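You operate a simulated robot arm through the tools that you are given. There is no shell and no other tool. Be economical: measure what you need, move in short steps, check, and stop when the job is done.

You are at the controls of a simulated robot arm. One attempt, no reset.

JOB
Seat the grey stub from beside the keyboard in place 3 and set the sample height.
Fine: turn the height knob till the screen says GOOD, then shut the drawer and lock its latch. Set down upright: what you pick out.

It is judged by the outcome, as a careful person would: the job done as asked, and still so three seconds after it is handed in. It fails if anything else is knocked over, pushed out of place, dropped, spilled or broken.

ROBOT AND FRAMES
A 6-joint arm with a fingered hand, on a carriage that runs on a rail from [897, 1] to [-1243, -2] (x, y) and turns from -186 to 147 degrees about z. Base frame: it is fixed where the carriage stands at the start and does not move with it; the origin is on the floor, on the carriage's upright axis, x ahead of it, y to its left, z up. Readings come in mm, degrees, newtons and seconds.
Its first joint turns from -166.0 to 166.0 degrees. Places, roughly: beam key [200, -800, 800]; blue stub [1250, -500, 750]; drawer latch [1300, -300, 900]; focus knob of the knob box [300, -800, 800]; height knob [1100, -400, 900]; hold key of the desk keyboard [600, -900, 800]; light knob of the knob box [200, -800, 800]; microscope drawer [1200, -400, 800]; mode knob of the knob box [200, -900, 800]; orange key marked clear [600, -900, 800]; place knob of the knob box [500, -900, 800]; round button [1200, -700, 1300]; save key of the desk keyboard [600, -800, 800]; scan key [200, -900, 800]; silver holder [1250, -500, 750]; teal stub [1250, -500, 750]. Payload 4 kg.
The TCP is the grasp point between the finger pads, 26 mm short of the fingertips. In the tool frame z runs along the fingers and y along their closing line. The gripper opens to 132 mm. The gripper's body begins 73 mm behind the TCP. The gripper is a hand of 4 fingers: y runs from the thumb to the fingers, the wrist lies at [0, 0, -239] in the tool frame.
Orientation is that of the tool frame in the base frame, as [roll, pitch, yaw] about the fixed x, y, z axes, in that order (R = Rz(yaw) Ry(pitch) Rx(roll)). With the fingers straight down and closing along the base's y, the tool's x points along the base's -x, its y along +y and its z along -z.

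CONTROLS
- The arm moves only by the tool step_arm. Its arguments are lists of equal length, an entry for each row: "slide": the shift along the tool's x, y, z in cm, a list of three; "angular": the turn, a rotation vector about the tool's x, y, z in degrees, a list of three. In form: {"slide": [[tx, ty, tz], ...], "angular": [[rx, ry, rz], ...]}. A call has 1 to 8 rows; each row is the pose to reach, as a shift and turn from the pose commanded when the call began, along the tool's axes at that moment. Each row takes 0.2 s and may step no farther than 50 mm and 8.6 degrees from the row before; otherwise, the whole call is refused. A pose out of reach is approached as far as the arm can. The call stops where the force on the tool passes 50 N (or 10 N more than at its start, if that is more) or the arm is blocked; 0.2 s more then pass. In this call time passes only in rows, and 0.2 s behind the last. It gives the time, the measured TCP pose, the force on the tool (base axes), the opening and the grip force at its end, in the units of the frame above (readings bear some noise), with the torque about the TCP (base axes, N m) and any sound that the robot's microphone picked up.
- Cameras (640 x 400 px; columns grow to the right, rows downward): "scene" is now at [244.9, 110.6, 1357.9]; the picture's right is [-0.97, -0.25, 0.00], its down [-0.17, 0.65, -0.74] and it looks along [0.18, -0.72, -0.67] (base axes); focal length 214 px, centre (320, 200). "wrist" rides on the gripper at [68, 2, -97] in the tool frame; the picture's right is [-0.03, 1.00, 0.00], its down [-0.82, -0.02, -0.58] and it looks along [-0.58, -0.01, 0.82] (tool axes); focal length 270 px, centre (320, 200).
- get_image(camera): a new picture of that camera. The clock stands still meanwhile.
- lift_body(by): slides the trunk up (or, below 0, down) by that many mm; the arm and the scene camera ride with it, the base frame stays. It gives what a move gives, with no picture.
- roll_base(legs): drives the robot by 1 to 6 legs, each [ahead, left, turn to the left] in mm, mm and degrees, along the robot's own axes; the way and the turn of a leg run together, so that a leg with both is an arc; at most 1500 mm and 180 degrees a leg. The arm and the cameras ride along, it lands a little off, and it stops where it bumps. It keeps to its track: a leg is cut to what the track allows. It gives what a move gives.
- set_fingers(finger1, finger2, finger3, thumb_bend): sets how far each is bent, from 0 (flat) to 1 (curled in); at 0.3 the hand is open as for a grip, at 0.7 the pads meet at the TCP. One left out holds its place. A second passes; each finger stops where it meets its share of the squeeze, and holds until it gets a number again. It is the only way to open and close the hand. It gives what a move gives, with no picture; readings hold the bend of each and the force on the fingers (four entries, about 0 where the hand has none), thumb and palm.
- pan_tilt(pan, tilt): turns the head with the scene camera to pan (to the left, within 143 degrees either way) and tilt (down, from -29 to 69), counted from straight ahead of the robot. It gives what a move gives.
- measure_at(camera, pixels): for up to 12 pixels [column, row] of the newest picture of that camera ("zoom" is the newest enlarged one), the place [x, y, z] in the base frame of the surface seen there, good to about 3 mm. The clock stands still meanwhile.
- inspect(camera, box): a new picture of the part [left, top, right, bottom] of that camera's present view, enlarged. The clock stands still meanwhile.
- close_job(): hands the job in; it is judged then, once.

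Work in short steps. Measure before you move; look again where a grasp or a placing could have gone wrong, and mend it. You have 80 turns and 52 pictures in all, those below and enlarged ones among them. Open the gripper and draw the arm clear of the work before you hand the job in, unless the task says otherwise; then end with one line.

The tools are called after "Emit:" as a command line: name --argument value ..., lists and objects as JSON in quotes. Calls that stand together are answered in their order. step_arm: Moves the arm, as the interface text tells. Its arguments: {"type":"object","properties":{"slide":{"type":"array"},"angular":{"type":"array"}},"required":["slide","angular"]} The other tools are called the same way: lift_body (by) slides the trunk up or down; set_fingers (finger1, finger2, finger3, thumb_bend) moves the fingers one by one; roll_base (legs) drives the base; pan_tilt (pan, tilt) turns the head that bears the scene camera; get_image (camera) takes a picture; measure_at (camera, pixels) gives the place of the surface under pixels of a picture; inspect (camera, box) takes an enlarged picture of a part of a camera's view; close_job () hands the job in.

At the start:

```text
clock: 0.0
ee_pos: [741.9, -111.6, 1124.9]
tcp_rot: [-180.0, 0.0, -180.0]
wrist_force: [-0.1, 0.1, -0.3]
wrist_torque: [0.01, -0.04, -0.02]
gripper_width: 131.7
grasp_force: 0.0
shape: jaw
bend: [0.3, 0.3, 0.3, 0.3]
finger forces: [0.1, 0.0, 0.0, 0.0, 0.0, 0.1]
trunk travel left (down, up): [-375.0, 253.0]
robot x, y, heading: [0.0, -4.1, -0.2]
head pan, tilt: [-75.7, 42.1]
```

scene: 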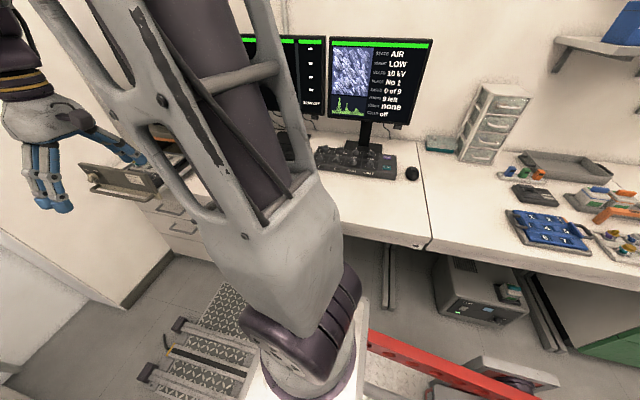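
wrist: 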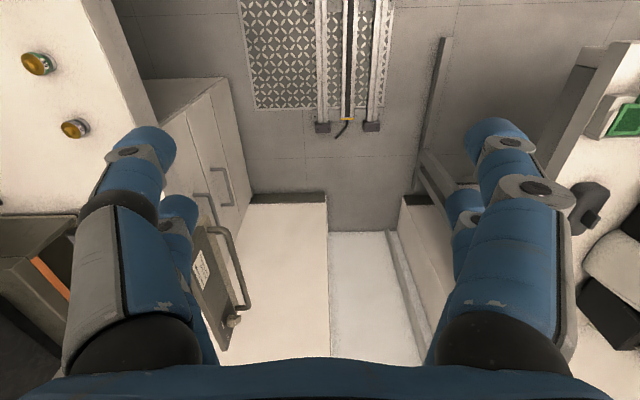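

The scene picture shows the monitors, desk keyboard (355,160) and the microscope drawer at the left (120,180). I turn the head toward the microscope to see it.

Emit:
pan_tilt --pan -32 --tilt 28

Emit:
get_image --camera "scene"

Emit:
inspect --camera "wrist" --box '[0, 0, 320, 400]'

```text
clock: 1.1
ee_pos: [739.9, -111.0, 1125.0]
tcp_rot: [180.0, -0.1, 180.0]
wrist_force: [0.3, -0.2, -0.2]
wrist_torque: [-0.01, -0.01, 0.01]
gripper_width: 131.9
grasp_force: 0.2
shape: jaw
bend: [0.3, 0.3, 0.3, 0.3]
finger forces: [0.1, 0.1, 0.1, 0.0, 0.0, 0.1]
trunk travel left (down, up): [-375.0, 253.0]
robot x, y, heading: [-1.9, 1.9, 0.2]
head pan, tilt: [-32.0, 28.0]
```

```text
49 pictures are left
```

scene: 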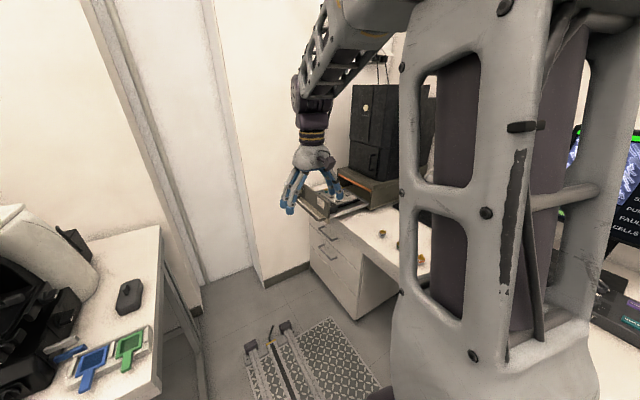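

```text
1.00 times, centred on (160, 200) of wrist (not enlarged: the box is as wide or as high as the picture)
```

zoom: 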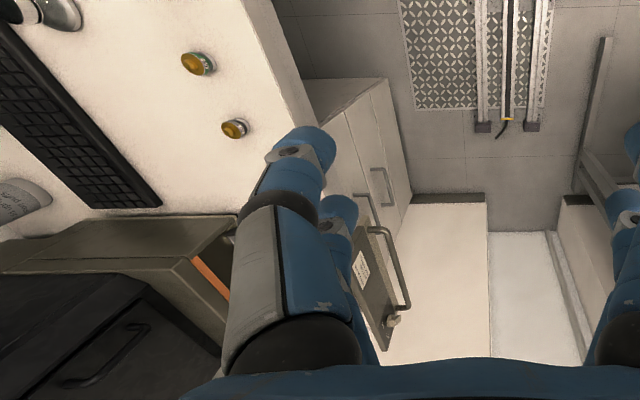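

Two gold/ringed stubs lie on the desk near a black keyboard (zoom 198,63 and 234,128). I enlarge the microscope region in the scene view.

Emit:
inspect --camera "scene" --box '[290, 150, 450, 270]'

Emit:
measure_at --camera "wrist" --pixels '[[38, 62], [74, 128], [60, 170], [205, 290], [240, 300], [232, 321], [50, 280], [15, 130]]'

Emit:
inspect --camera "wrist" --box '[0, 20, 160, 120]'

```text
3.33 times, centred on (370, 210) of scene
```

zoom: 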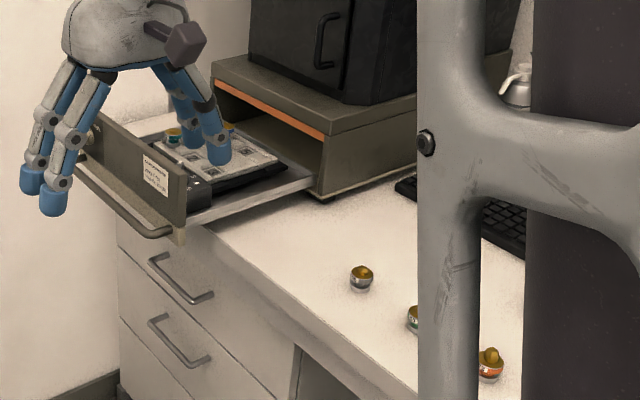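

```text
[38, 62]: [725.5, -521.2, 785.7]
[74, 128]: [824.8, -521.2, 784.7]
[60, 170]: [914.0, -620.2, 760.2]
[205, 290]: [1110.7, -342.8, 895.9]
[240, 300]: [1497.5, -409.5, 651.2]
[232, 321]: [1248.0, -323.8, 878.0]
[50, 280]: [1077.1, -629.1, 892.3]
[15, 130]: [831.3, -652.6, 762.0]
```

```text
4.00 times, centred on (80, 70) of wrist
```

zoom: 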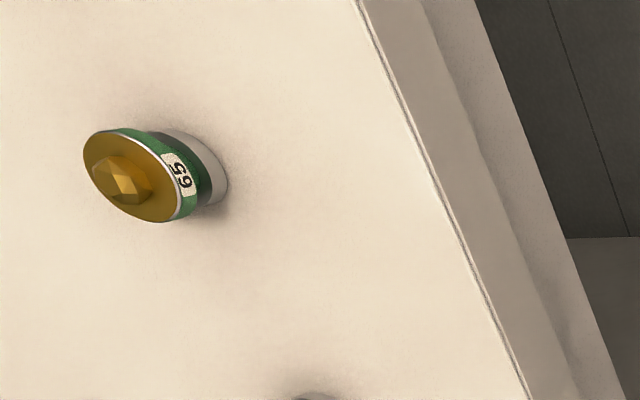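

Grey-ringed stub is likely the one at [825,-521]; green is at [725,-521]. I drive ahead 450 mm so the hand and wrist camera look at the drawer.

Emit:
roll_base --legs '[[450, 0, 0]]'

Emit:
get_image --camera "wrist"

Emit:
get_image --camera "scene"

```text
clock: 3.8
ee_pos: [1180.7, -112.6, 1124.3]
tcp_rot: [-179.9, 0.0, 179.8]
wrist_force: [0.9, 0.5, -0.3]
wrist_torque: [-0.02, -0.01, 0.04]
gripper_width: 132.0
grasp_force: 0.1
shape: jaw
bend: [0.3, 0.3, 0.3, 0.3]
finger forces: [0.1, 0.0, 0.1, 0.0, 0.0, 0.0]
trunk travel left (down, up): [-375.0, 253.0]
robot x, y, heading: [441.6, 2.7, -0.4]
head pan, tilt: [-32.0, 28.0]
```

```text
45 pictures are left
```

wrist: 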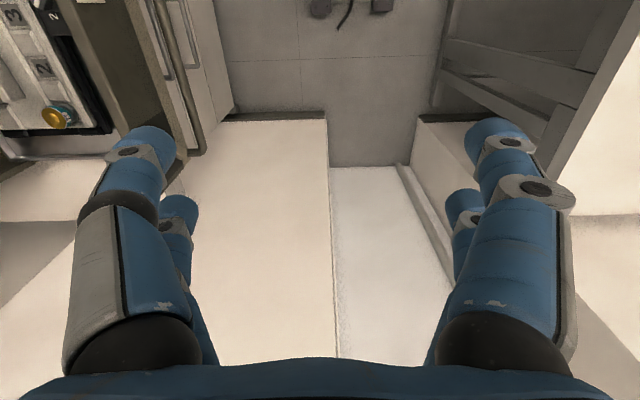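

```text
44 pictures are left
```

scene: 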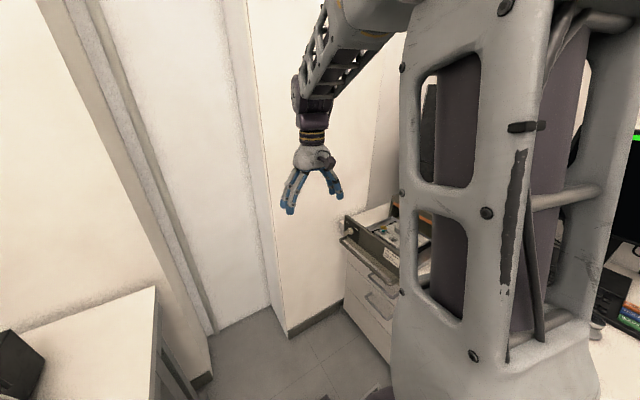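

The wrist view shows the open drawer with a numbered holder at upper left (30,70). I measure a few points to know the layout before moving the hand.

Emit:
measure_at --camera "wrist" --pixels '[[55, 117], [15, 18], [42, 68], [100, 120], [140, 60], [70, 10], [195, 140], [10, 130], [40, 160], [15, 150]]'

Emit:
measure_at --camera "scene" --pixels '[[347, 218], [349, 232], [400, 252], [430, 90], [390, 205], [425, 230], [385, 278], [380, 235]]'

Emit:
inspect --camera "scene" --box '[330, 170, 440, 290]'

```text
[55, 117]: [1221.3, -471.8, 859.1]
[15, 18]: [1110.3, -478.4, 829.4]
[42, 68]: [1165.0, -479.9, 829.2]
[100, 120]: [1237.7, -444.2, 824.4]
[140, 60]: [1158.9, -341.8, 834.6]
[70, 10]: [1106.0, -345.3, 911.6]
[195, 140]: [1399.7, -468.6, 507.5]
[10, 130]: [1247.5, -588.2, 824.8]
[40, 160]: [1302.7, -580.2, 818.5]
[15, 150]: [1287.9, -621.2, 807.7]
```

```text
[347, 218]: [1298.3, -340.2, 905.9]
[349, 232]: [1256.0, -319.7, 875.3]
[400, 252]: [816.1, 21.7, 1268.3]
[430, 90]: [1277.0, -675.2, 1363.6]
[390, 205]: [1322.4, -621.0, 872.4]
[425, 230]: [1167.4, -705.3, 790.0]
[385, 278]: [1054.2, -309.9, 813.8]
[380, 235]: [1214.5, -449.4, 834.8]
```

```text
3.33 times, centred on (385, 230) of scene
```

zoom: 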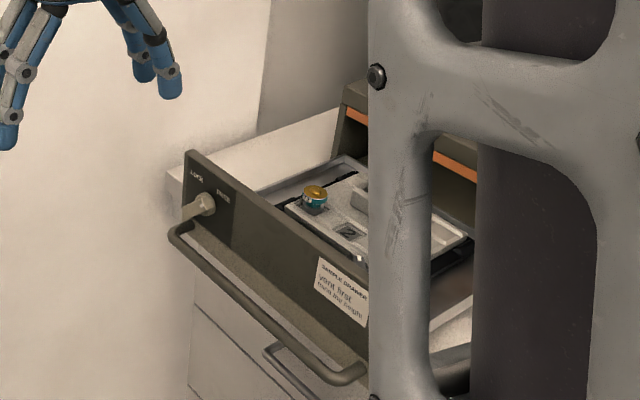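

Drawer front is at y≈-340 (top z≈910), holder surface z≈829, housing begins at y≈-620. I move the hand high over the desk to x≈1020, y≈-462 for the wrist camera to see the holder.

Emit:
step_arm --slide '[[2, -4.3, 0], [4, -8.6, 0], [6, -12.9, 0], [8, -17.2, 0], [10, -21.5, 0], [12, -25.8, 0], [14, -30.1, 0], [16, -34.4, 0]]' --angular '[[0, 0, 0], [0, 0, 0], [0, 0, 0], [0, 0, 0], [0, 0, 0], [0, 0, 0], [0, 0, 0], [0, 0, 0]]'

Emit:
get_image --camera "wrist"

Emit:
pan_tilt --pan -50 --tilt 30

Emit:
get_image --camera "scene"

```text
clock: 5.6
ee_pos: [1019.2, -455.8, 1123.0]
tcp_rot: [-180.0, 0.0, 179.8]
wrist_force: [-0.6, -0.4, 0.3]
wrist_torque: [-0.04, 0.0, 0.01]
gripper_width: 131.8
grasp_force: 0.0
shape: jaw
bend: [0.3, 0.3, 0.3, 0.3]
finger forces: [0.0, 0.1, 0.0, 0.0, 0.0, 0.1]
trunk travel left (down, up): [-375.0, 253.0]
robot x, y, heading: [442.3, 0.9, -0.2]
head pan, tilt: [-32.0, 28.0]
```

```text
42 pictures are left
```

wrist: 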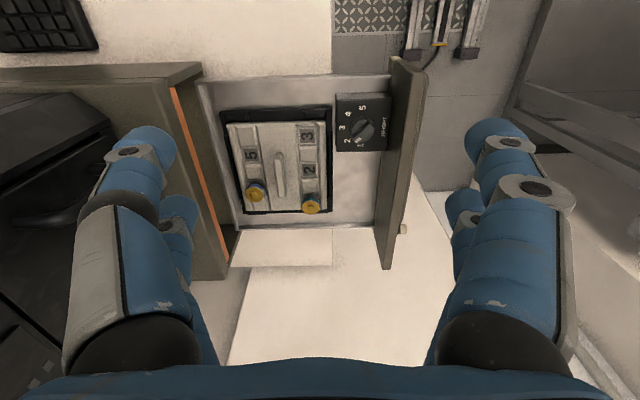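

```text
clock: 6.4
ee_pos: [1019.6, -454.8, 1121.3]
tcp_rot: [180.0, 0.1, 179.8]
wrist_force: [-0.2, -0.1, 0.3]
wrist_torque: [-0.02, 0.04, -0.01]
gripper_width: 132.1
grasp_force: 0.0
shape: jaw
bend: [0.3, 0.3, 0.3, 0.3]
finger forces: [0.0, 0.0, 0.1, 0.0, 0.1, 0.1]
trunk travel left (down, up): [-375.0, 253.0]
robot x, y, heading: [439.5, 0.6, -0.2]
head pan, tilt: [-50.0, 30.0]
```

```text
41 pictures are left
```

scene: 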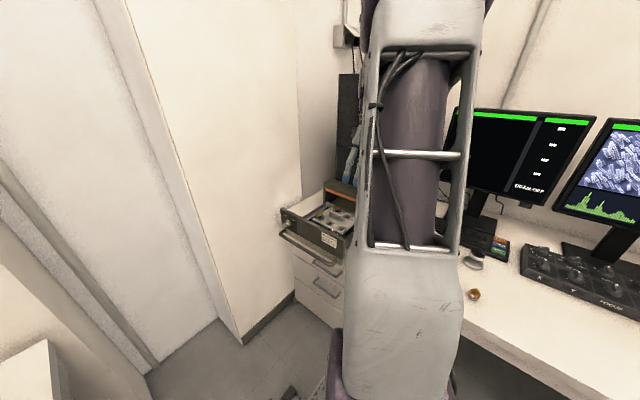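

The holder is now in the wrist view (280,165) with the height knob at (362,128). I enlarge it.

Emit:
inspect --camera "wrist" --box '[200, 80, 400, 230]'

Emit:
measure_at --camera "wrist" --pixels '[[307, 135], [309, 170], [312, 207], [252, 156], [254, 192], [280, 172], [362, 128], [400, 100], [390, 260], [182, 110], [403, 229], [250, 130]]'

Emit:
inspect --camera "scene" --box '[460, 100, 640, 220]'

```text
2.67 times, centred on (300, 155) of wrist
```

zoom: 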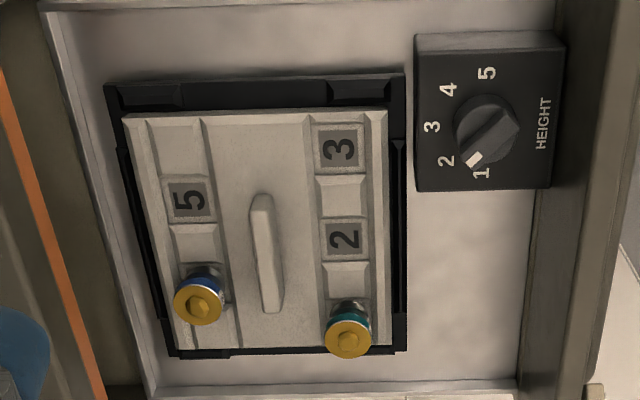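

```text
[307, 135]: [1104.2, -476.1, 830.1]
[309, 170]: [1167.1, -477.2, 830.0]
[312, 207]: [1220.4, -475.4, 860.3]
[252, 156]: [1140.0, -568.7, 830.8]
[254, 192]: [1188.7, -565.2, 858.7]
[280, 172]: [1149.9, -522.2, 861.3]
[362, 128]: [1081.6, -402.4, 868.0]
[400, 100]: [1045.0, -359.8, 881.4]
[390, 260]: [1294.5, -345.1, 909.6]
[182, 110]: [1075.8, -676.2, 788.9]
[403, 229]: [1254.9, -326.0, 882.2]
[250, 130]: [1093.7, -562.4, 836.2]
```

```text
3.33 times, centred on (550, 160) of scene
```

zoom: 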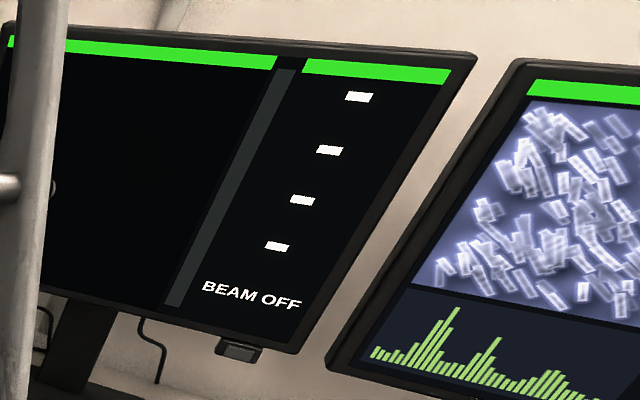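

Place 3 (zoom 340,148) is empty at about [1104,-476,830]; knob pointer is at 1, teal stub in place 1, blue in another. I measure the fingers' layout, the height box edges and the holder more exactly from the enlarged picture.

Emit:
inspect --camera "wrist" --box '[260, 80, 420, 180]'

Emit:
measure_at --camera "wrist" --pixels '[[145, 135], [178, 205], [490, 130], [462, 200], [338, 97], [338, 150], [387, 148], [390, 96], [350, 140], [375, 120]]'

```text
4.00 times, centred on (340, 130) of wrist
```

zoom: 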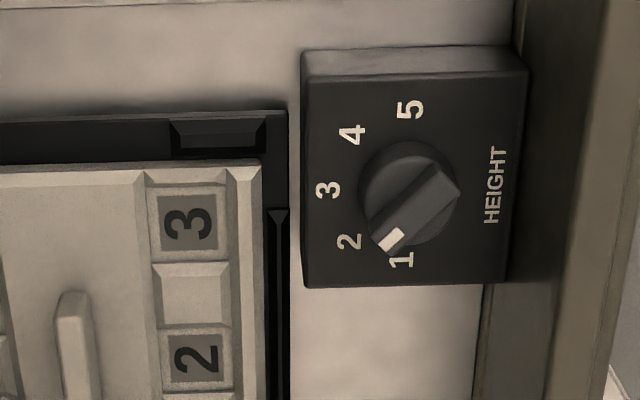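

```text
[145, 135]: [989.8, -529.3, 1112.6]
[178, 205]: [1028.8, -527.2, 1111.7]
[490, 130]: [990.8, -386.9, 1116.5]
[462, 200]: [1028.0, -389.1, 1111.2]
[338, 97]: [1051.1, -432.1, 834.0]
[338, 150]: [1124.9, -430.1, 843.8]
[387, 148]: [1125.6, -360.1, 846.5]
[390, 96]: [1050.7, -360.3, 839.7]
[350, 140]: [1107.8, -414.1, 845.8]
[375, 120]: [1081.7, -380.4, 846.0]
```

Hand finger pairs sit at about ±20 mm in x; the height box top is z 846 at y>-431, so place 3 leaves room. I move over the grey stub [825,-521] and stop at z≈890 to look.

Emit:
step_arm --slide '[[4, -1.3, 0], [8, -2.6, 0], [12, -3.9, 2], [15.5, -5.2, 5], [19.4, -6.6, 8], [19.4, -6.6, 12.5], [19.4, -6.6, 17], [19.4, -6.6, 21.5]]' --angular '[[0, 0, 0], [0, 0, 0], [0, 0, 0], [0, 0, 0], [0, 0, 0], [0, 0, 0], [0, 0, 0], [0, 0, 0]]'

Emit:
get_image --camera "wrist"

```text
refused: row 5 steps farther than a row can; nothing moved
```

```text
37 pictures are left
```

wrist: 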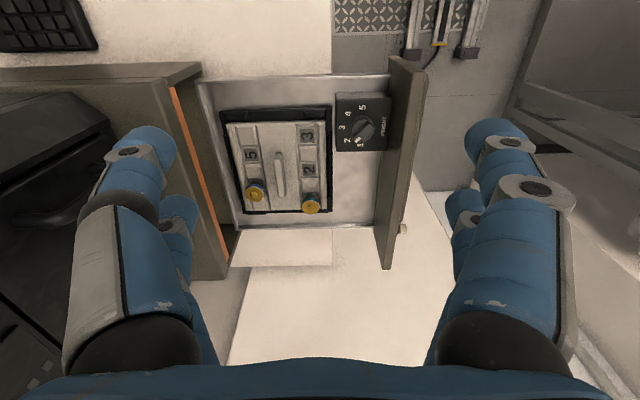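

The call was refused (row too long); nothing moved. I resend with smaller rows, without a picture depending on it.

Emit:
step_arm --slide '[[3, -1, 1], [6, -2, 3], [9, -3, 6], [12, -4, 9], [15, -5, 12], [17.5, -6, 15.5], [19.4, -6.6, 19.5], [19.4, -6.6, 22.5]]' --angular '[[0, 0, 0], [0, 0, 0], [0, 0, 0], [0, 0, 0], [0, 0, 0], [0, 0, 0], [0, 0, 0], [0, 0, 0]]'

```text
clock: 8.2
ee_pos: [823.4, -523.6, 899.1]
tcp_rot: [180.0, 0.1, 179.8]
wrist_force: [-0.3, 0.3, 0.0]
wrist_torque: [-0.01, 0.04, 0.0]
gripper_width: 131.8
grasp_force: 0.1
shape: jaw
bend: [0.3, 0.3, 0.3, 0.3]
finger forces: [0.0, 0.1, 0.0, 0.0, 0.0, 0.0]
trunk travel left (down, up): [-375.0, 253.0]
robot x, y, heading: [444.2, -1.8, -0.4]
head pan, tilt: [-50.0, 30.0]
```

The hand is above the stub at z 899. I take a wrist picture.

Emit:
get_image --camera "wrist"

Emit:
inspect --camera "wrist" --box '[240, 220, 400, 320]'

```text
36 pictures are left
```

wrist: 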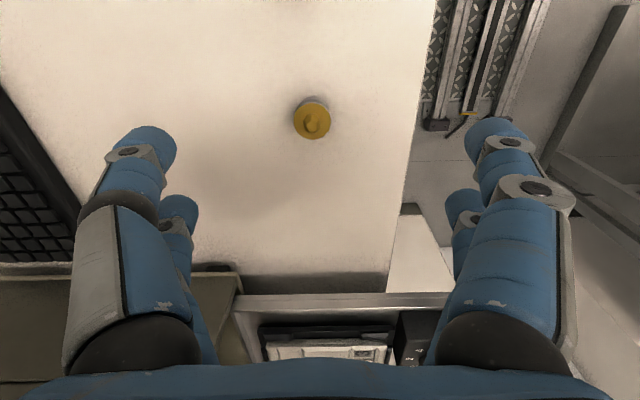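

```text
4.00 times, centred on (320, 270) of wrist
```

zoom: 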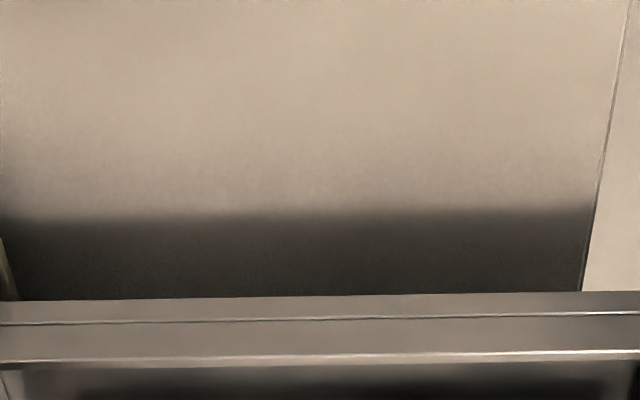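

A stub is at (312,120) with a ring not visible from above. I measure it.

Emit:
measure_at --camera "wrist" --pixels '[[312, 120], [294, 120], [330, 120], [312, 137], [312, 104], [314, 98], [250, 120], [325, 103]]'

Emit:
inspect --camera "wrist" --box '[280, 85, 344, 125]'

```text
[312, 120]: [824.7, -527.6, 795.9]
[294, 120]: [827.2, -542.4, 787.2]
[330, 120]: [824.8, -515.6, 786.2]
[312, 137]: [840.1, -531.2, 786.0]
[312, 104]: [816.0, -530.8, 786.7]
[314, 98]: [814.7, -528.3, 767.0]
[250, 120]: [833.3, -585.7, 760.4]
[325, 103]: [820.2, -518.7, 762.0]
```

```text
10.00 times, centred on (312, 105) of wrist
```

zoom: 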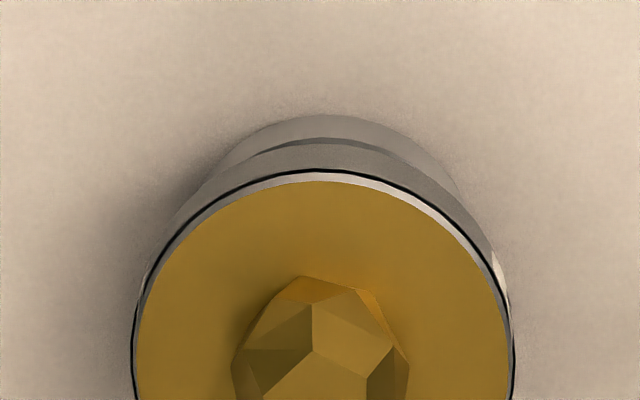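

The grey ring is confirmed; disc Ø≈28 mm centred near [828,-529], top z 786, table 760. I preset the fingers to a narrower gap, then come down to TCP z≈796.

Emit:
set_fingers --finger1 0.5 --finger2 0.5 --finger3 0.5 --thumb_bend 0.5

Emit:
step_arm --slide '[[-0.4, -0.6, 2], [-0.4, -0.6, 5], [-0.4, -0.6, 7]]' --angular '[[0, 0, 0], [0, 0, 0], [0, 0, 0]]'

Emit:
get_image --camera "wrist"

```text
clock: 9.2
ee_pos: [823.3, -522.9, 898.3]
tcp_rot: [180.0, 0.0, 179.8]
wrist_force: [0.1, 0.0, -1.2]
wrist_torque: [-0.04, 0.0, 0.0]
gripper_width: 66.6
grasp_force: 0.0
shape: fingers
bend: [0.5, 0.5, 0.5, 0.5]
finger forces: [0.1, 0.0, 0.1, 0.0, 0.0, 0.0]
trunk travel left (down, up): [-375.0, 253.0]
robot x, y, heading: [443.5, 2.1, -0.2]
head pan, tilt: [-50.0, 30.0]
```

```text
clock: 10.0
ee_pos: [828.1, -527.0, 828.4]
tcp_rot: [-180.0, 0.0, 179.8]
wrist_force: [0.5, 0.3, -0.3]
wrist_torque: [-0.01, 0.0, -0.01]
gripper_width: 66.4
grasp_force: 0.0
shape: fingers
bend: [0.5, 0.5, 0.5, 0.5]
finger forces: [0.0, 0.0, 0.0, 0.1, 0.1, 0.1]
trunk travel left (down, up): [-375.0, 253.0]
robot x, y, heading: [439.2, 2.1, -0.2]
head pan, tilt: [-50.0, 30.0]
```

```text
33 pictures are left
```

wrist: 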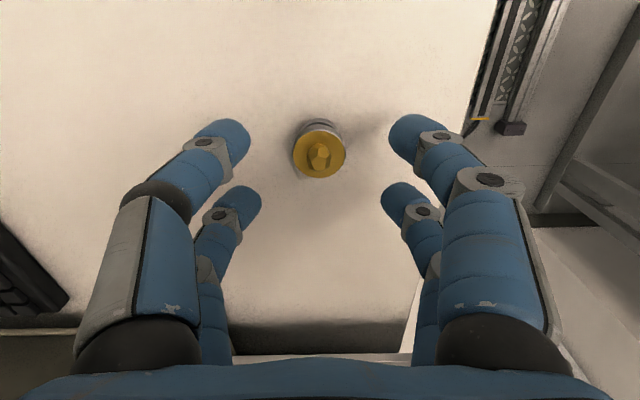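

The stub (319,152) is centred in y and ≈2 mm toward -x of the TCP line. I correct and descend 32 mm to z≈796, then close.

Emit:
step_arm --slide '[[0.2, 0, 1.7], [0.2, 0, 3.2]]' --angular '[[0, 0, 0], [0, 0, 0]]'

Emit:
set_fingers --finger1 0.7 --finger2 0.7 --finger3 0.7 --thumb_bend 0.7

Emit:
get_image --camera "wrist"

```text
clock: 10.6
ee_pos: [827.7, -527.1, 798.0]
tcp_rot: [180.0, 0.1, 179.8]
wrist_force: [0.6, 0.6, -0.8]
wrist_torque: [0.0, 0.01, -0.01]
gripper_width: 66.3
grasp_force: 0.1
shape: fingers
bend: [0.5, 0.5, 0.5, 0.5]
finger forces: [0.0, 0.0, 0.0, 0.1, 0.0, 0.0]
trunk travel left (down, up): [-375.0, 253.0]
robot x, y, heading: [440.0, 0.2, -0.3]
head pan, tilt: [-50.0, 30.0]
```

```text
clock: 11.6
ee_pos: [826.6, -527.3, 797.8]
tcp_rot: [180.0, 0.0, 179.7]
wrist_force: [-0.9, -0.1, 0.5]
wrist_torque: [-0.03, 0.02, 0.0]
gripper_width: 6.0
grasp_force: 2.3
shape: fingers
bend: [0.68, 0.68, 0.69, 0.69]
finger forces: [1.2, 1.5, 0.9, 0.0, 1.6, 0.0]
trunk travel left (down, up): [-375.0, 253.0]
robot x, y, heading: [440.7, 0.8, -0.1]
head pan, tilt: [-50.0, 30.0]
```

```text
32 pictures are left
```

wrist: 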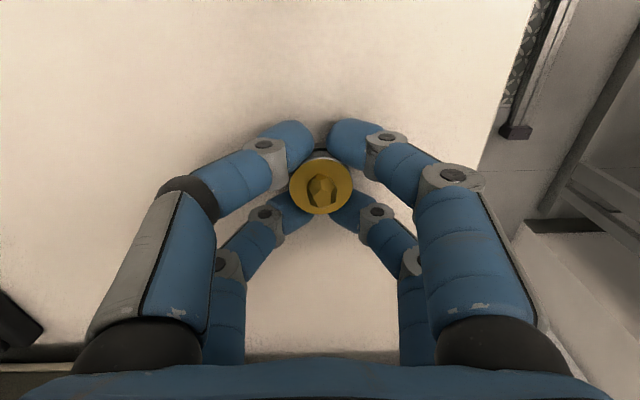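

The four fingers cage the stub (320,188), bend 0.68, grip 2.3 N. I lift 4 cm and look whether it's held level.

Emit:
step_arm --slide '[[0, 0, -1], [0, 0, -2.5], [0, 0, -4]]' --angular '[[0, 0, 0], [0, 0, 0], [0, 0, 0]]'

Emit:
inspect --camera "wrist" --box '[240, 100, 400, 240]'

```text
clock: 12.4
ee_pos: [826.8, -526.3, 836.5]
tcp_rot: [179.9, 0.0, 179.8]
wrist_force: [-0.2, -0.5, -0.9]
wrist_torque: [0.03, 0.01, 0.0]
gripper_width: 5.7
grasp_force: 2.0
shape: fingers
bend: [0.68, 0.68, 0.69, 0.69]
finger forces: [1.2, 1.5, 1.0, 0.1, 1.7, 0.1]
trunk travel left (down, up): [-375.0, 253.0]
robot x, y, heading: [439.9, -1.2, -0.1]
head pan, tilt: [-50.0, 30.0]
```

```text
2.86 times, centred on (320, 170) of wrist
```

zoom: 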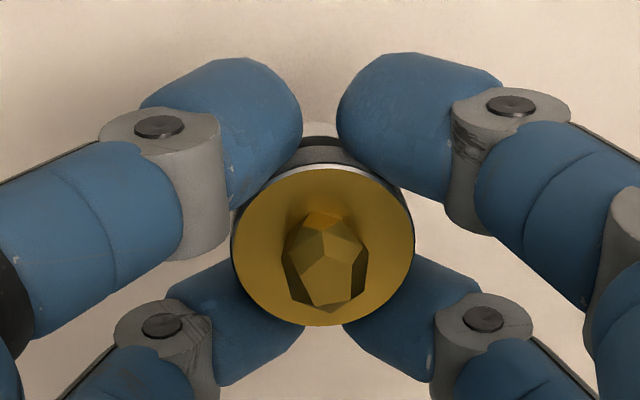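

The stub is held level under the fingertips (zoom 322,245). I lift to z≈930 and go to [922,-476] to measure place 3 past the fingers.

Emit:
step_arm --slide '[[0, 0, -4], [-2, 1, -7], [-5, 2.5, -9.4], [-7.5, 4, -9.4], [-9.5, 5, -9.4]]' --angular '[[0, 0, 0], [0, 0, 0], [0, 0, 0], [0, 0, 0], [0, 0, 0]]'

Emit:
get_image --camera "wrist"

```text
clock: 13.6
ee_pos: [924.3, -478.3, 931.0]
tcp_rot: [180.0, 0.0, 179.8]
wrist_force: [-0.2, -1.3, -0.6]
wrist_torque: [0.0, 0.0, 0.02]
gripper_width: 6.0
grasp_force: 3.1
shape: fingers
bend: [0.68, 0.68, 0.69, 0.69]
finger forces: [1.1, 1.6, 0.9, 0.0, 1.7, 0.0]
trunk travel left (down, up): [-375.0, 253.0]
robot x, y, heading: [441.2, -0.9, -0.4]
head pan, tilt: [-50.0, 30.0]
```

```text
30 pictures are left
```

wrist: 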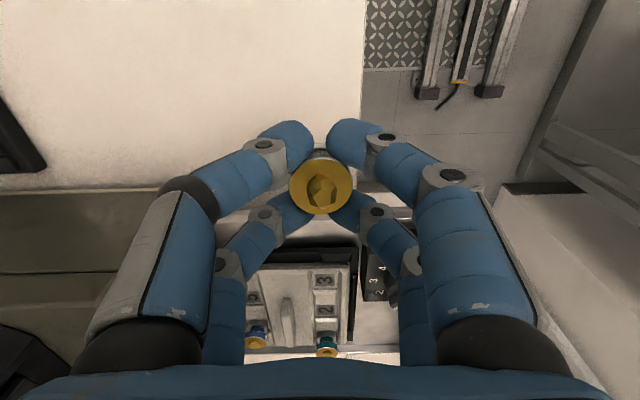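

Place 3 is visible at (324,281). I enlarge and measure the pocket and the teal stub.

Emit:
inspect --camera "wrist" --box '[264, 250, 392, 370]'

```text
3.33 times, centred on (328, 310) of wrist
```

zoom: 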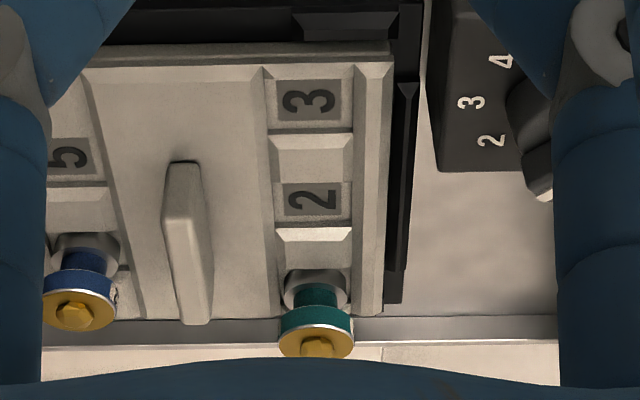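

The pocket of 3 is bounded by bevels (zoom 275–355, 75–130). I measure floor, ridges and the teal stub for reference.

Emit:
measure_at --camera "zoom" --pixels '[[278, 102], [345, 102], [310, 75], [310, 130], [310, 102], [375, 100], [312, 150], [260, 120], [316, 348], [285, 335], [352, 335], [310, 200]]'

```text
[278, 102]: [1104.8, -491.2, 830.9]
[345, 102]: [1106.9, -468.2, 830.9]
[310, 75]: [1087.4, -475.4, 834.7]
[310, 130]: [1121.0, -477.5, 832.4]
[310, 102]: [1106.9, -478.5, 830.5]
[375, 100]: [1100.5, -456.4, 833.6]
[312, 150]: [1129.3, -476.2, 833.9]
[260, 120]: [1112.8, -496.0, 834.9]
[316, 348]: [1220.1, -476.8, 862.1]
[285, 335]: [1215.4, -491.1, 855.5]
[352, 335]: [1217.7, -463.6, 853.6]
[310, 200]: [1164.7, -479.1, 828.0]
```

Pocket floor ≈830, ridges ≈834, centre ≈[1105,-477.5]. I check the knuckle heights against the knob (top ≈868) before committing to this hand yaw.

Emit:
measure_at --camera "wrist" --pixels '[[452, 174], [387, 137], [410, 262], [376, 211], [355, 130], [437, 190], [500, 250]]'

```text
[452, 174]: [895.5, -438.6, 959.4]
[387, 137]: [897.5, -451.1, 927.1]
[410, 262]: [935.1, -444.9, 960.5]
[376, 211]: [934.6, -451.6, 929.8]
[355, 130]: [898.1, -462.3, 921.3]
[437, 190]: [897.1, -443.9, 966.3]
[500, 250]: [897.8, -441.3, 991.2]
```

Knuckles clear both box (846) and knob (868). I move over place 3 at z≈931, then lower to z≈890.

Emit:
step_arm --slide '[[-4.5, 0, 0], [-9, 0, 0], [-13.5, 0, 0], [-17, -0.1, 0], [-18.2, -0.1, 1], [-18.2, -0.1, 2.5], [-18.2, -0.1, 4]]' --angular '[[0, 0, 0], [0, 0, 0], [0, 0, 0], [0, 0, 0], [0, 0, 0], [0, 0, 0], [0, 0, 0]]'

Emit:
get_image --camera "wrist"

```text
clock: 15.2
ee_pos: [1103.2, -480.7, 890.7]
tcp_rot: [-180.0, 0.0, 179.8]
wrist_force: [-0.4, -1.0, -0.3]
wrist_torque: [0.02, 0.01, -0.02]
gripper_width: 6.1
grasp_force: 3.0
shape: fingers
bend: [0.68, 0.68, 0.69, 0.69]
finger forces: [1.0, 1.5, 0.9, 0.0, 1.6, 0.0]
trunk travel left (down, up): [-375.0, 253.0]
robot x, y, heading: [439.5, 0.6, -0.0]
head pan, tilt: [-50.0, 30.0]
```

```text
28 pictures are left
```

wrist: 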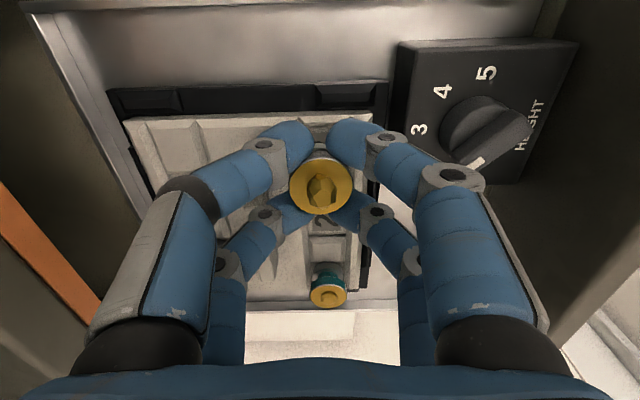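

The hand is over place 3. I measure the teal stub and holder features from this closer view to refine the alignment.

Emit:
inspect --camera "wrist" --box '[270, 110, 380, 310]'

Emit:
measure_at --camera "wrist" --pixels '[[310, 289], [347, 289], [327, 284], [308, 230], [328, 245], [352, 245], [305, 245], [313, 118], [322, 188], [290, 188], [352, 188]]'

```text
2.00 times, centred on (325, 210) of wrist
```

zoom: 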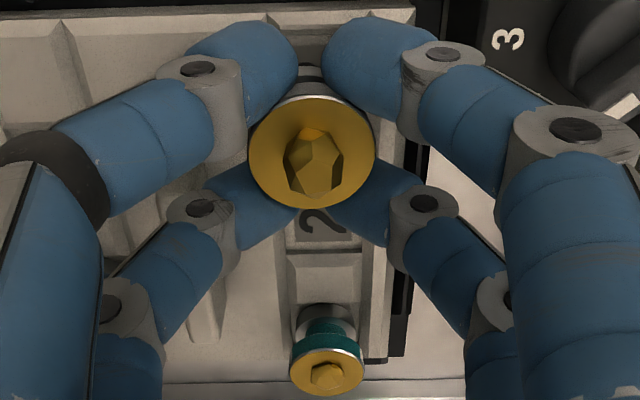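

```text
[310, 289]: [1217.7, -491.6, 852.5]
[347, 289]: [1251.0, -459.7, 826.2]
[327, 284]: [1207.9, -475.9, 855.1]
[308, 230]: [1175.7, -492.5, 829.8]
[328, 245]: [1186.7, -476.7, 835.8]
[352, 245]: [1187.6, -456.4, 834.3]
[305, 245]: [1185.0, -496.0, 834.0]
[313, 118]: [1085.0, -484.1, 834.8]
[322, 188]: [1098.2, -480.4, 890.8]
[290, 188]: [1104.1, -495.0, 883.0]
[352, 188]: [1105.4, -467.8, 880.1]
```

Held disc centre is y≈-481 versus the pocket row at -477; I shift +3.5 mm in y and lower 19 mm, just short of contact.

Emit:
step_arm --slide '[[0, 0.35, 0], [0, 0.35, 1.0], [0, 0.35, 1.9]]' --angular '[[0, 0, 0], [0, 0, 0], [0, 0, 0]]'

Emit:
inspect --camera "wrist" --box '[220, 100, 460, 310]'

```text
clock: 16.0
ee_pos: [1103.0, -476.6, 872.1]
tcp_rot: [180.0, 0.0, 179.8]
wrist_force: [0.4, 0.0, -0.8]
wrist_torque: [0.0, -0.02, -0.01]
gripper_width: 5.9
grasp_force: 2.6
shape: fingers
bend: [0.68, 0.68, 0.69, 0.69]
finger forces: [1.2, 1.4, 0.9, 0.0, 1.5, 0.0]
trunk travel left (down, up): [-375.0, 253.0]
robot x, y, heading: [439.2, -0.5, -0.3]
head pan, tilt: [-50.0, 30.0]
```

```text
1.90 times, centred on (340, 205) of wrist
```

zoom: 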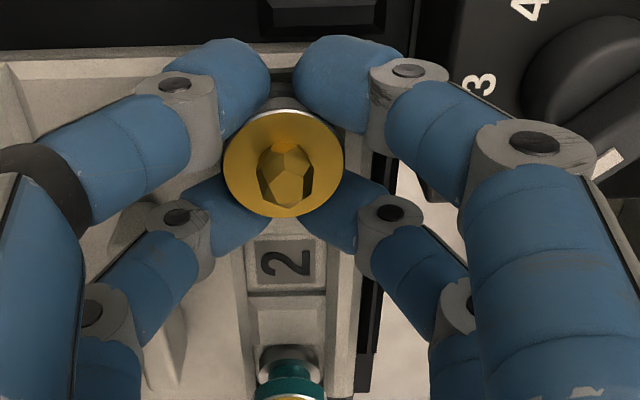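

Stub lines up with the row (label 2 at zoom 285,262). I lower 2 mm rows, reading force.

Emit:
step_arm --slide '[[0, 0, 0.2], [0, 0, 0.35], [0, 0, 0.45]]' --angular '[[0, 0, 0], [0, 0, 0], [0, 0, 0]]'

```text
clock: 16.8
ee_pos: [1104.1, -476.4, 867.8]
tcp_rot: [-180.0, 0.0, 179.8]
wrist_force: [0.9, 0.9, -0.1]
wrist_torque: [0.02, 0.0, 0.05]
gripper_width: 5.7
grasp_force: 2.4
shape: fingers
bend: [0.68, 0.69, 0.69, 0.69]
finger forces: [1.0, 1.6, 0.9, 0.0, 1.6, 0.1]
trunk travel left (down, up): [-375.0, 253.0]
robot x, y, heading: [444.2, 1.3, -0.2]
head pan, tilt: [-50.0, 30.0]
```

No contact force yet at z 867.8; I go a few mm further in small rows.

Emit:
step_arm --slide '[[0, 0, 0.1], [0, 0, 0.2]]' --angular '[[0, 0, 0], [0, 0, 0]]'

Emit:
inspect --camera "wrist" --box '[240, 100, 400, 240]'

```text
clock: 17.4
ee_pos: [1104.1, -476.8, 865.7]
tcp_rot: [-180.0, 0.0, 179.8]
wrist_force: [0.8, 0.1, 0.5]
wrist_torque: [0.0, 0.0, -0.03]
gripper_width: 5.2
grasp_force: 2.3
shape: fingers
bend: [0.68, 0.69, 0.69, 0.69]
finger forces: [1.0, 1.3, 0.9, 0.1, 1.5, 0.1]
trunk travel left (down, up): [-375.0, 253.0]
robot x, y, heading: [438.4, -0.7, -0.2]
head pan, tilt: [-50.0, 30.0]
```

```text
2.86 times, centred on (320, 170) of wrist
```

zoom: 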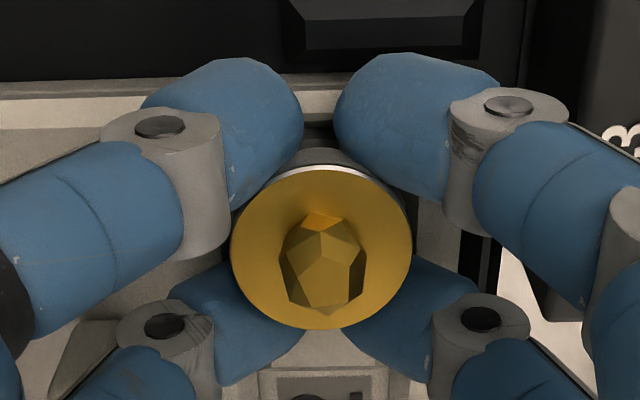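

Still no clear contact. I measure the disc surface height against the seated teal (855).

Emit:
measure_at --camera "zoom" --pixels '[[260, 270], [380, 270], [300, 200], [350, 200], [250, 230], [395, 230], [320, 315], [320, 180]]'

Emit:
step_arm --slide '[[0, 0, 0.1], [0, 0, 0.2]]' --angular '[[0, 0, 0], [0, 0, 0]]'

```text
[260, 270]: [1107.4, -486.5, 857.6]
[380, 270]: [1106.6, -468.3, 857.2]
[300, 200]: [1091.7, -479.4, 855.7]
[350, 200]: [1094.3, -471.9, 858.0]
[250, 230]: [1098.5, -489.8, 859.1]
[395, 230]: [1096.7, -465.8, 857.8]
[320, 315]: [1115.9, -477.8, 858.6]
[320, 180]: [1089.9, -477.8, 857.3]
```

```text
clock: 18.0
ee_pos: [1104.4, -477.6, 864.3]
tcp_rot: [179.9, 0.0, 179.8]
wrist_force: [0.8, -0.8, 0.5]
wrist_torque: [0.01, 0.02, 0.01]
gripper_width: 3.3
grasp_force: 1.2
shape: fingers
bend: [0.69, 0.69, 0.69, 0.7]
finger forces: [0.6, 0.9, 1.1, 0.0, 0.8, 0.0]
trunk travel left (down, up): [-375.0, 253.0]
robot x, y, heading: [441.3, 2.6, -0.0]
head pan, tilt: [-50.0, 30.0]
```

Finger gap dropped to 3.3 mm and grip eased: the stub has touched down and the fingers slid slightly. I open a little to 0.6.

Emit:
set_fingers --finger1 0.6 --finger2 0.6 --finger3 0.6 --thumb_bend 0.6

Emit:
inspect --camera "wrist" --box '[220, 100, 460, 310]'

```text
clock: 19.0
ee_pos: [1101.7, -476.5, 863.9]
tcp_rot: [-179.8, 0.1, 179.9]
wrist_force: [-2.0, 0.6, 16.4]
wrist_torque: [-0.01, 0.02, -0.05]
gripper_width: 17.7
grasp_force: 9.7
shape: fingers
bend: [0.65, 0.65, 0.64, 0.63]
finger forces: [4.2, 4.7, 4.4, 0.1, 5.6, 0.0]
trunk travel left (down, up): [-375.0, 253.0]
robot x, y, heading: [442.3, -2.5, -0.2]
head pan, tilt: [-50.0, 30.0]
```

```text
1.90 times, centred on (340, 205) of wrist
```

zoom: 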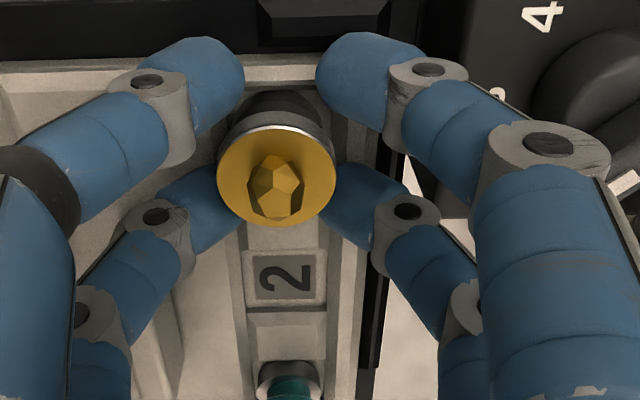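

The fingertips press on the holder while opening (16 N up) and the stub leans slightly. I raise 4 mm so the fingers can finish opening, then look.

Emit:
step_arm --slide '[[0, 0, -0.2], [0, 0, -0.5]]' --angular '[[0, 0, 0], [0, 0, 0]]'

Emit:
inspect --camera "wrist" --box '[240, 100, 400, 240]'

```text
clock: 19.6
ee_pos: [1102.7, -476.2, 867.8]
tcp_rot: [179.9, 0.1, 179.8]
wrist_force: [0.4, -0.3, 0.4]
wrist_torque: [-0.04, 0.01, 0.0]
gripper_width: 32.0
grasp_force: 0.6
shape: fingers
bend: [0.6, 0.6, 0.61, 0.6]
finger forces: [0.0, 0.0, 1.0, 0.0, 0.2, 0.0]
trunk travel left (down, up): [-375.0, 253.0]
robot x, y, heading: [438.4, 0.5, -0.2]
head pan, tilt: [-50.0, 30.0]
```

```text
2.86 times, centred on (320, 170) of wrist
```

zoom: 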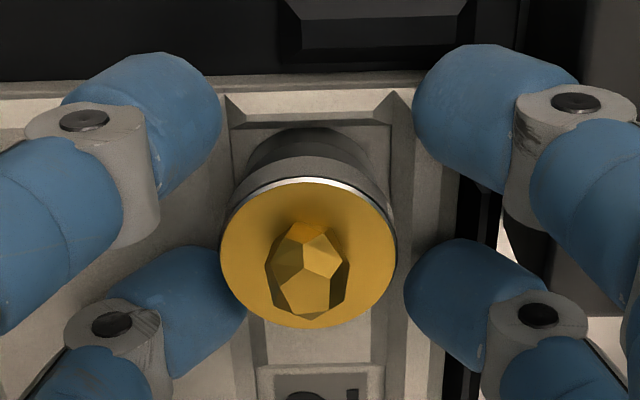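

The stub stands in the pocket; one finger still touches at (225,265). I open a bit more, and measure disc level.

Emit:
measure_at --camera "zoom" --pixels '[[235, 240], [385, 240], [310, 320], [285, 190], [340, 190], [310, 135], [310, 115]]'

Emit:
set_fingers --finger1 0.57 --finger2 0.57 --finger3 0.57 --thumb_bend 0.57

Emit:
step_arm --slide '[[0, 0, -0.4], [0, 0, -1.2], [0, 0, -3], [0, 0, -5]]' --angular '[[0, 0, 0], [0, 0, 0], [0, 0, 0], [0, 0, 0]]'

Emit:
get_image --camera "wrist"

```text
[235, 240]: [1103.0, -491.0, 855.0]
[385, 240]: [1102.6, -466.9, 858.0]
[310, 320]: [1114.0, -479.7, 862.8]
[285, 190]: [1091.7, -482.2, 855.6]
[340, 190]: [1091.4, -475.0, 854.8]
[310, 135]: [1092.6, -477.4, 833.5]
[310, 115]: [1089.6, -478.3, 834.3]
```

```text
clock: 20.6
ee_pos: [1104.1, -476.7, 868.3]
tcp_rot: [180.0, 0.0, 179.8]
wrist_force: [-0.7, 1.2, 2.6]
wrist_torque: [-0.01, -0.04, -0.03]
gripper_width: 44.6
grasp_force: 1.0
shape: fingers
bend: [0.56, 0.56, 0.58, 0.56]
finger forces: [0.0, 0.0, 1.7, 0.0, 0.3, 0.0]
trunk travel left (down, up): [-375.0, 253.0]
robot x, y, heading: [439.2, 1.2, -0.3]
head pan, tilt: [-50.0, 30.0]
```

```text
clock: 21.6
ee_pos: [1102.5, -476.6, 917.2]
tcp_rot: [-180.0, 0.0, 179.8]
wrist_force: [0.7, 0.0, -0.2]
wrist_torque: [-0.02, -0.02, 0.0]
gripper_width: 45.3
grasp_force: 0.2
shape: fingers
bend: [0.56, 0.56, 0.56, 0.56]
finger forces: [0.0, 0.0, 0.0, 0.1, 0.1, 0.1]
trunk travel left (down, up): [-375.0, 253.0]
robot x, y, heading: [441.3, 0.6, -0.4]
head pan, tilt: [-50.0, 30.0]
```

```text
22 pictures are left
```

wrist: 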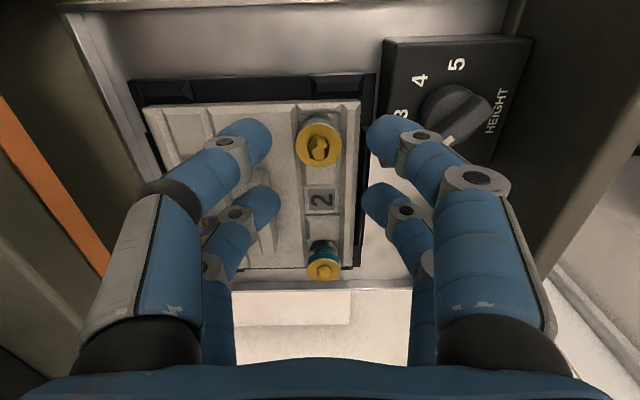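

The stub stands in place 3 (319,145). I measure its disc for level.

Emit:
measure_at --camera "wrist" --pixels '[[301, 145], [337, 145], [319, 128], [319, 164], [308, 134], [331, 157], [323, 117], [310, 270], [337, 270], [452, 110], [448, 140], [468, 100]]'

Emit:
inspect --camera "wrist" --box '[280, 90, 376, 180]'

```text
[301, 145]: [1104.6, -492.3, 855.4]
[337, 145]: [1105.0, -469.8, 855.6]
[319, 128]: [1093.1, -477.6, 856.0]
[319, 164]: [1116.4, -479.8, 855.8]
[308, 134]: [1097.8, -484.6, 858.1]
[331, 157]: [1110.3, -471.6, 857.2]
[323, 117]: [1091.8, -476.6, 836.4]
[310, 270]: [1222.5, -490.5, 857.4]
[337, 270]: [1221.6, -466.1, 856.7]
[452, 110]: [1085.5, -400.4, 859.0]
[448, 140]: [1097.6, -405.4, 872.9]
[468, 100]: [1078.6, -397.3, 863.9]
```

```text
4.44 times, centred on (328, 135) of wrist
```

zoom: 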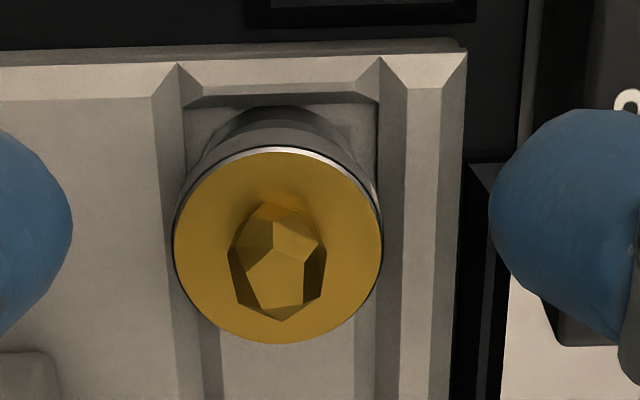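

The stub is level (disc ≈856 all round) and in the pocket. The knob bar at [1083,-401], top ≈872, is only 41 mm from the drawer panel (y≈-360, top 910), so I'll push the bar with one finger. I raise the hand and fold the other fingers to see the shape.

Emit:
step_arm --slide '[[0, 0, -4], [0, 0, -8]]' --angular '[[0, 0, 0], [0, 0, 0]]'

Emit:
set_fingers --finger1 1.0 --finger2 1.0 --finger3 1.0 --thumb_bend 0.65

Emit:
get_image --camera "wrist"

Emit:
pan_tilt --pan -68 --tilt 22

Emit:
get_image --camera "scene"

```text
clock: 22.2
ee_pos: [1103.9, -477.1, 998.6]
tcp_rot: [-180.0, -0.1, 179.8]
wrist_force: [0.3, 0.5, 0.0]
wrist_torque: [0.0, 0.01, -0.03]
gripper_width: 45.1
grasp_force: 0.0
shape: fingers
bend: [0.56, 0.56, 0.56, 0.56]
finger forces: [0.0, 0.0, 0.0, 0.1, 0.0, 0.0]
trunk travel left (down, up): [-375.0, 253.0]
robot x, y, heading: [438.6, 4.0, -0.1]
head pan, tilt: [-50.0, 30.0]
```

```text
clock: 23.2
ee_pos: [1103.5, -476.0, 997.3]
tcp_rot: [180.0, 0.0, 179.7]
wrist_force: [-0.3, -0.4, 0.6]
wrist_torque: [0.0, 0.01, -0.01]
gripper_width: 37.0
grasp_force: 0.2
shape: fingers
bend: [1.0, 0.75, 0.75, 0.65]
finger forces: [0.0, 0.0, 0.0, 0.1, 0.0, 0.0]
trunk travel left (down, up): [-375.0, 253.0]
robot x, y, heading: [440.9, 0.8, -0.0]
head pan, tilt: [-50.0, 30.0]
```

```text
20 pictures are left
```

wrist: 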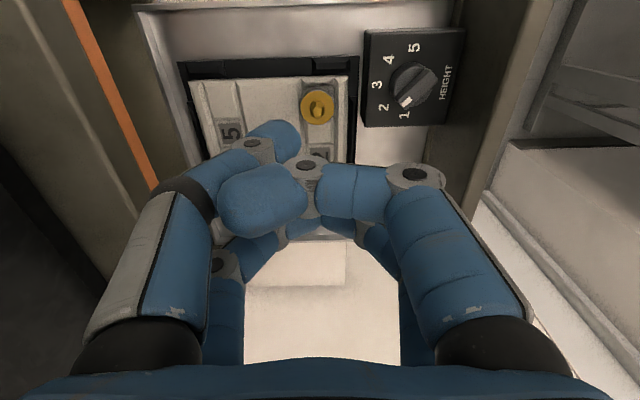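

```text
clock: 24.0
ee_pos: [1104.0, -475.3, 997.9]
tcp_rot: [-180.0, 0.0, 179.8]
wrist_force: [0.0, 0.4, 0.2]
wrist_torque: [-0.02, -0.01, 0.0]
gripper_width: 37.1
grasp_force: 0.0
shape: fingers
bend: [1.0, 0.75, 0.75, 0.65]
finger forces: [0.0, 0.1, 0.0, 0.0, 0.1, 0.0]
trunk travel left (down, up): [-375.0, 253.0]
robot x, y, heading: [438.8, -0.5, -0.2]
head pan, tilt: [-68.0, 22.0]
```

```text
19 pictures are left
```

scene: 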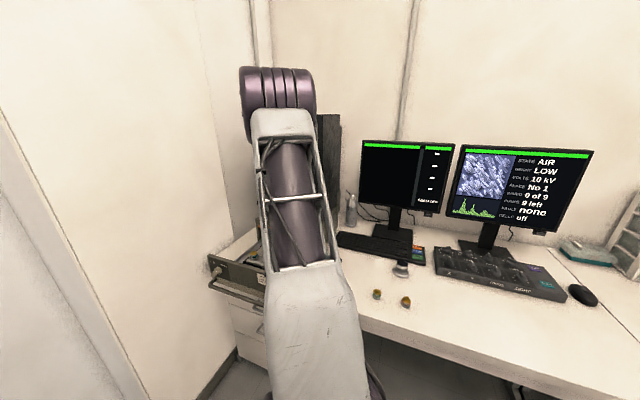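

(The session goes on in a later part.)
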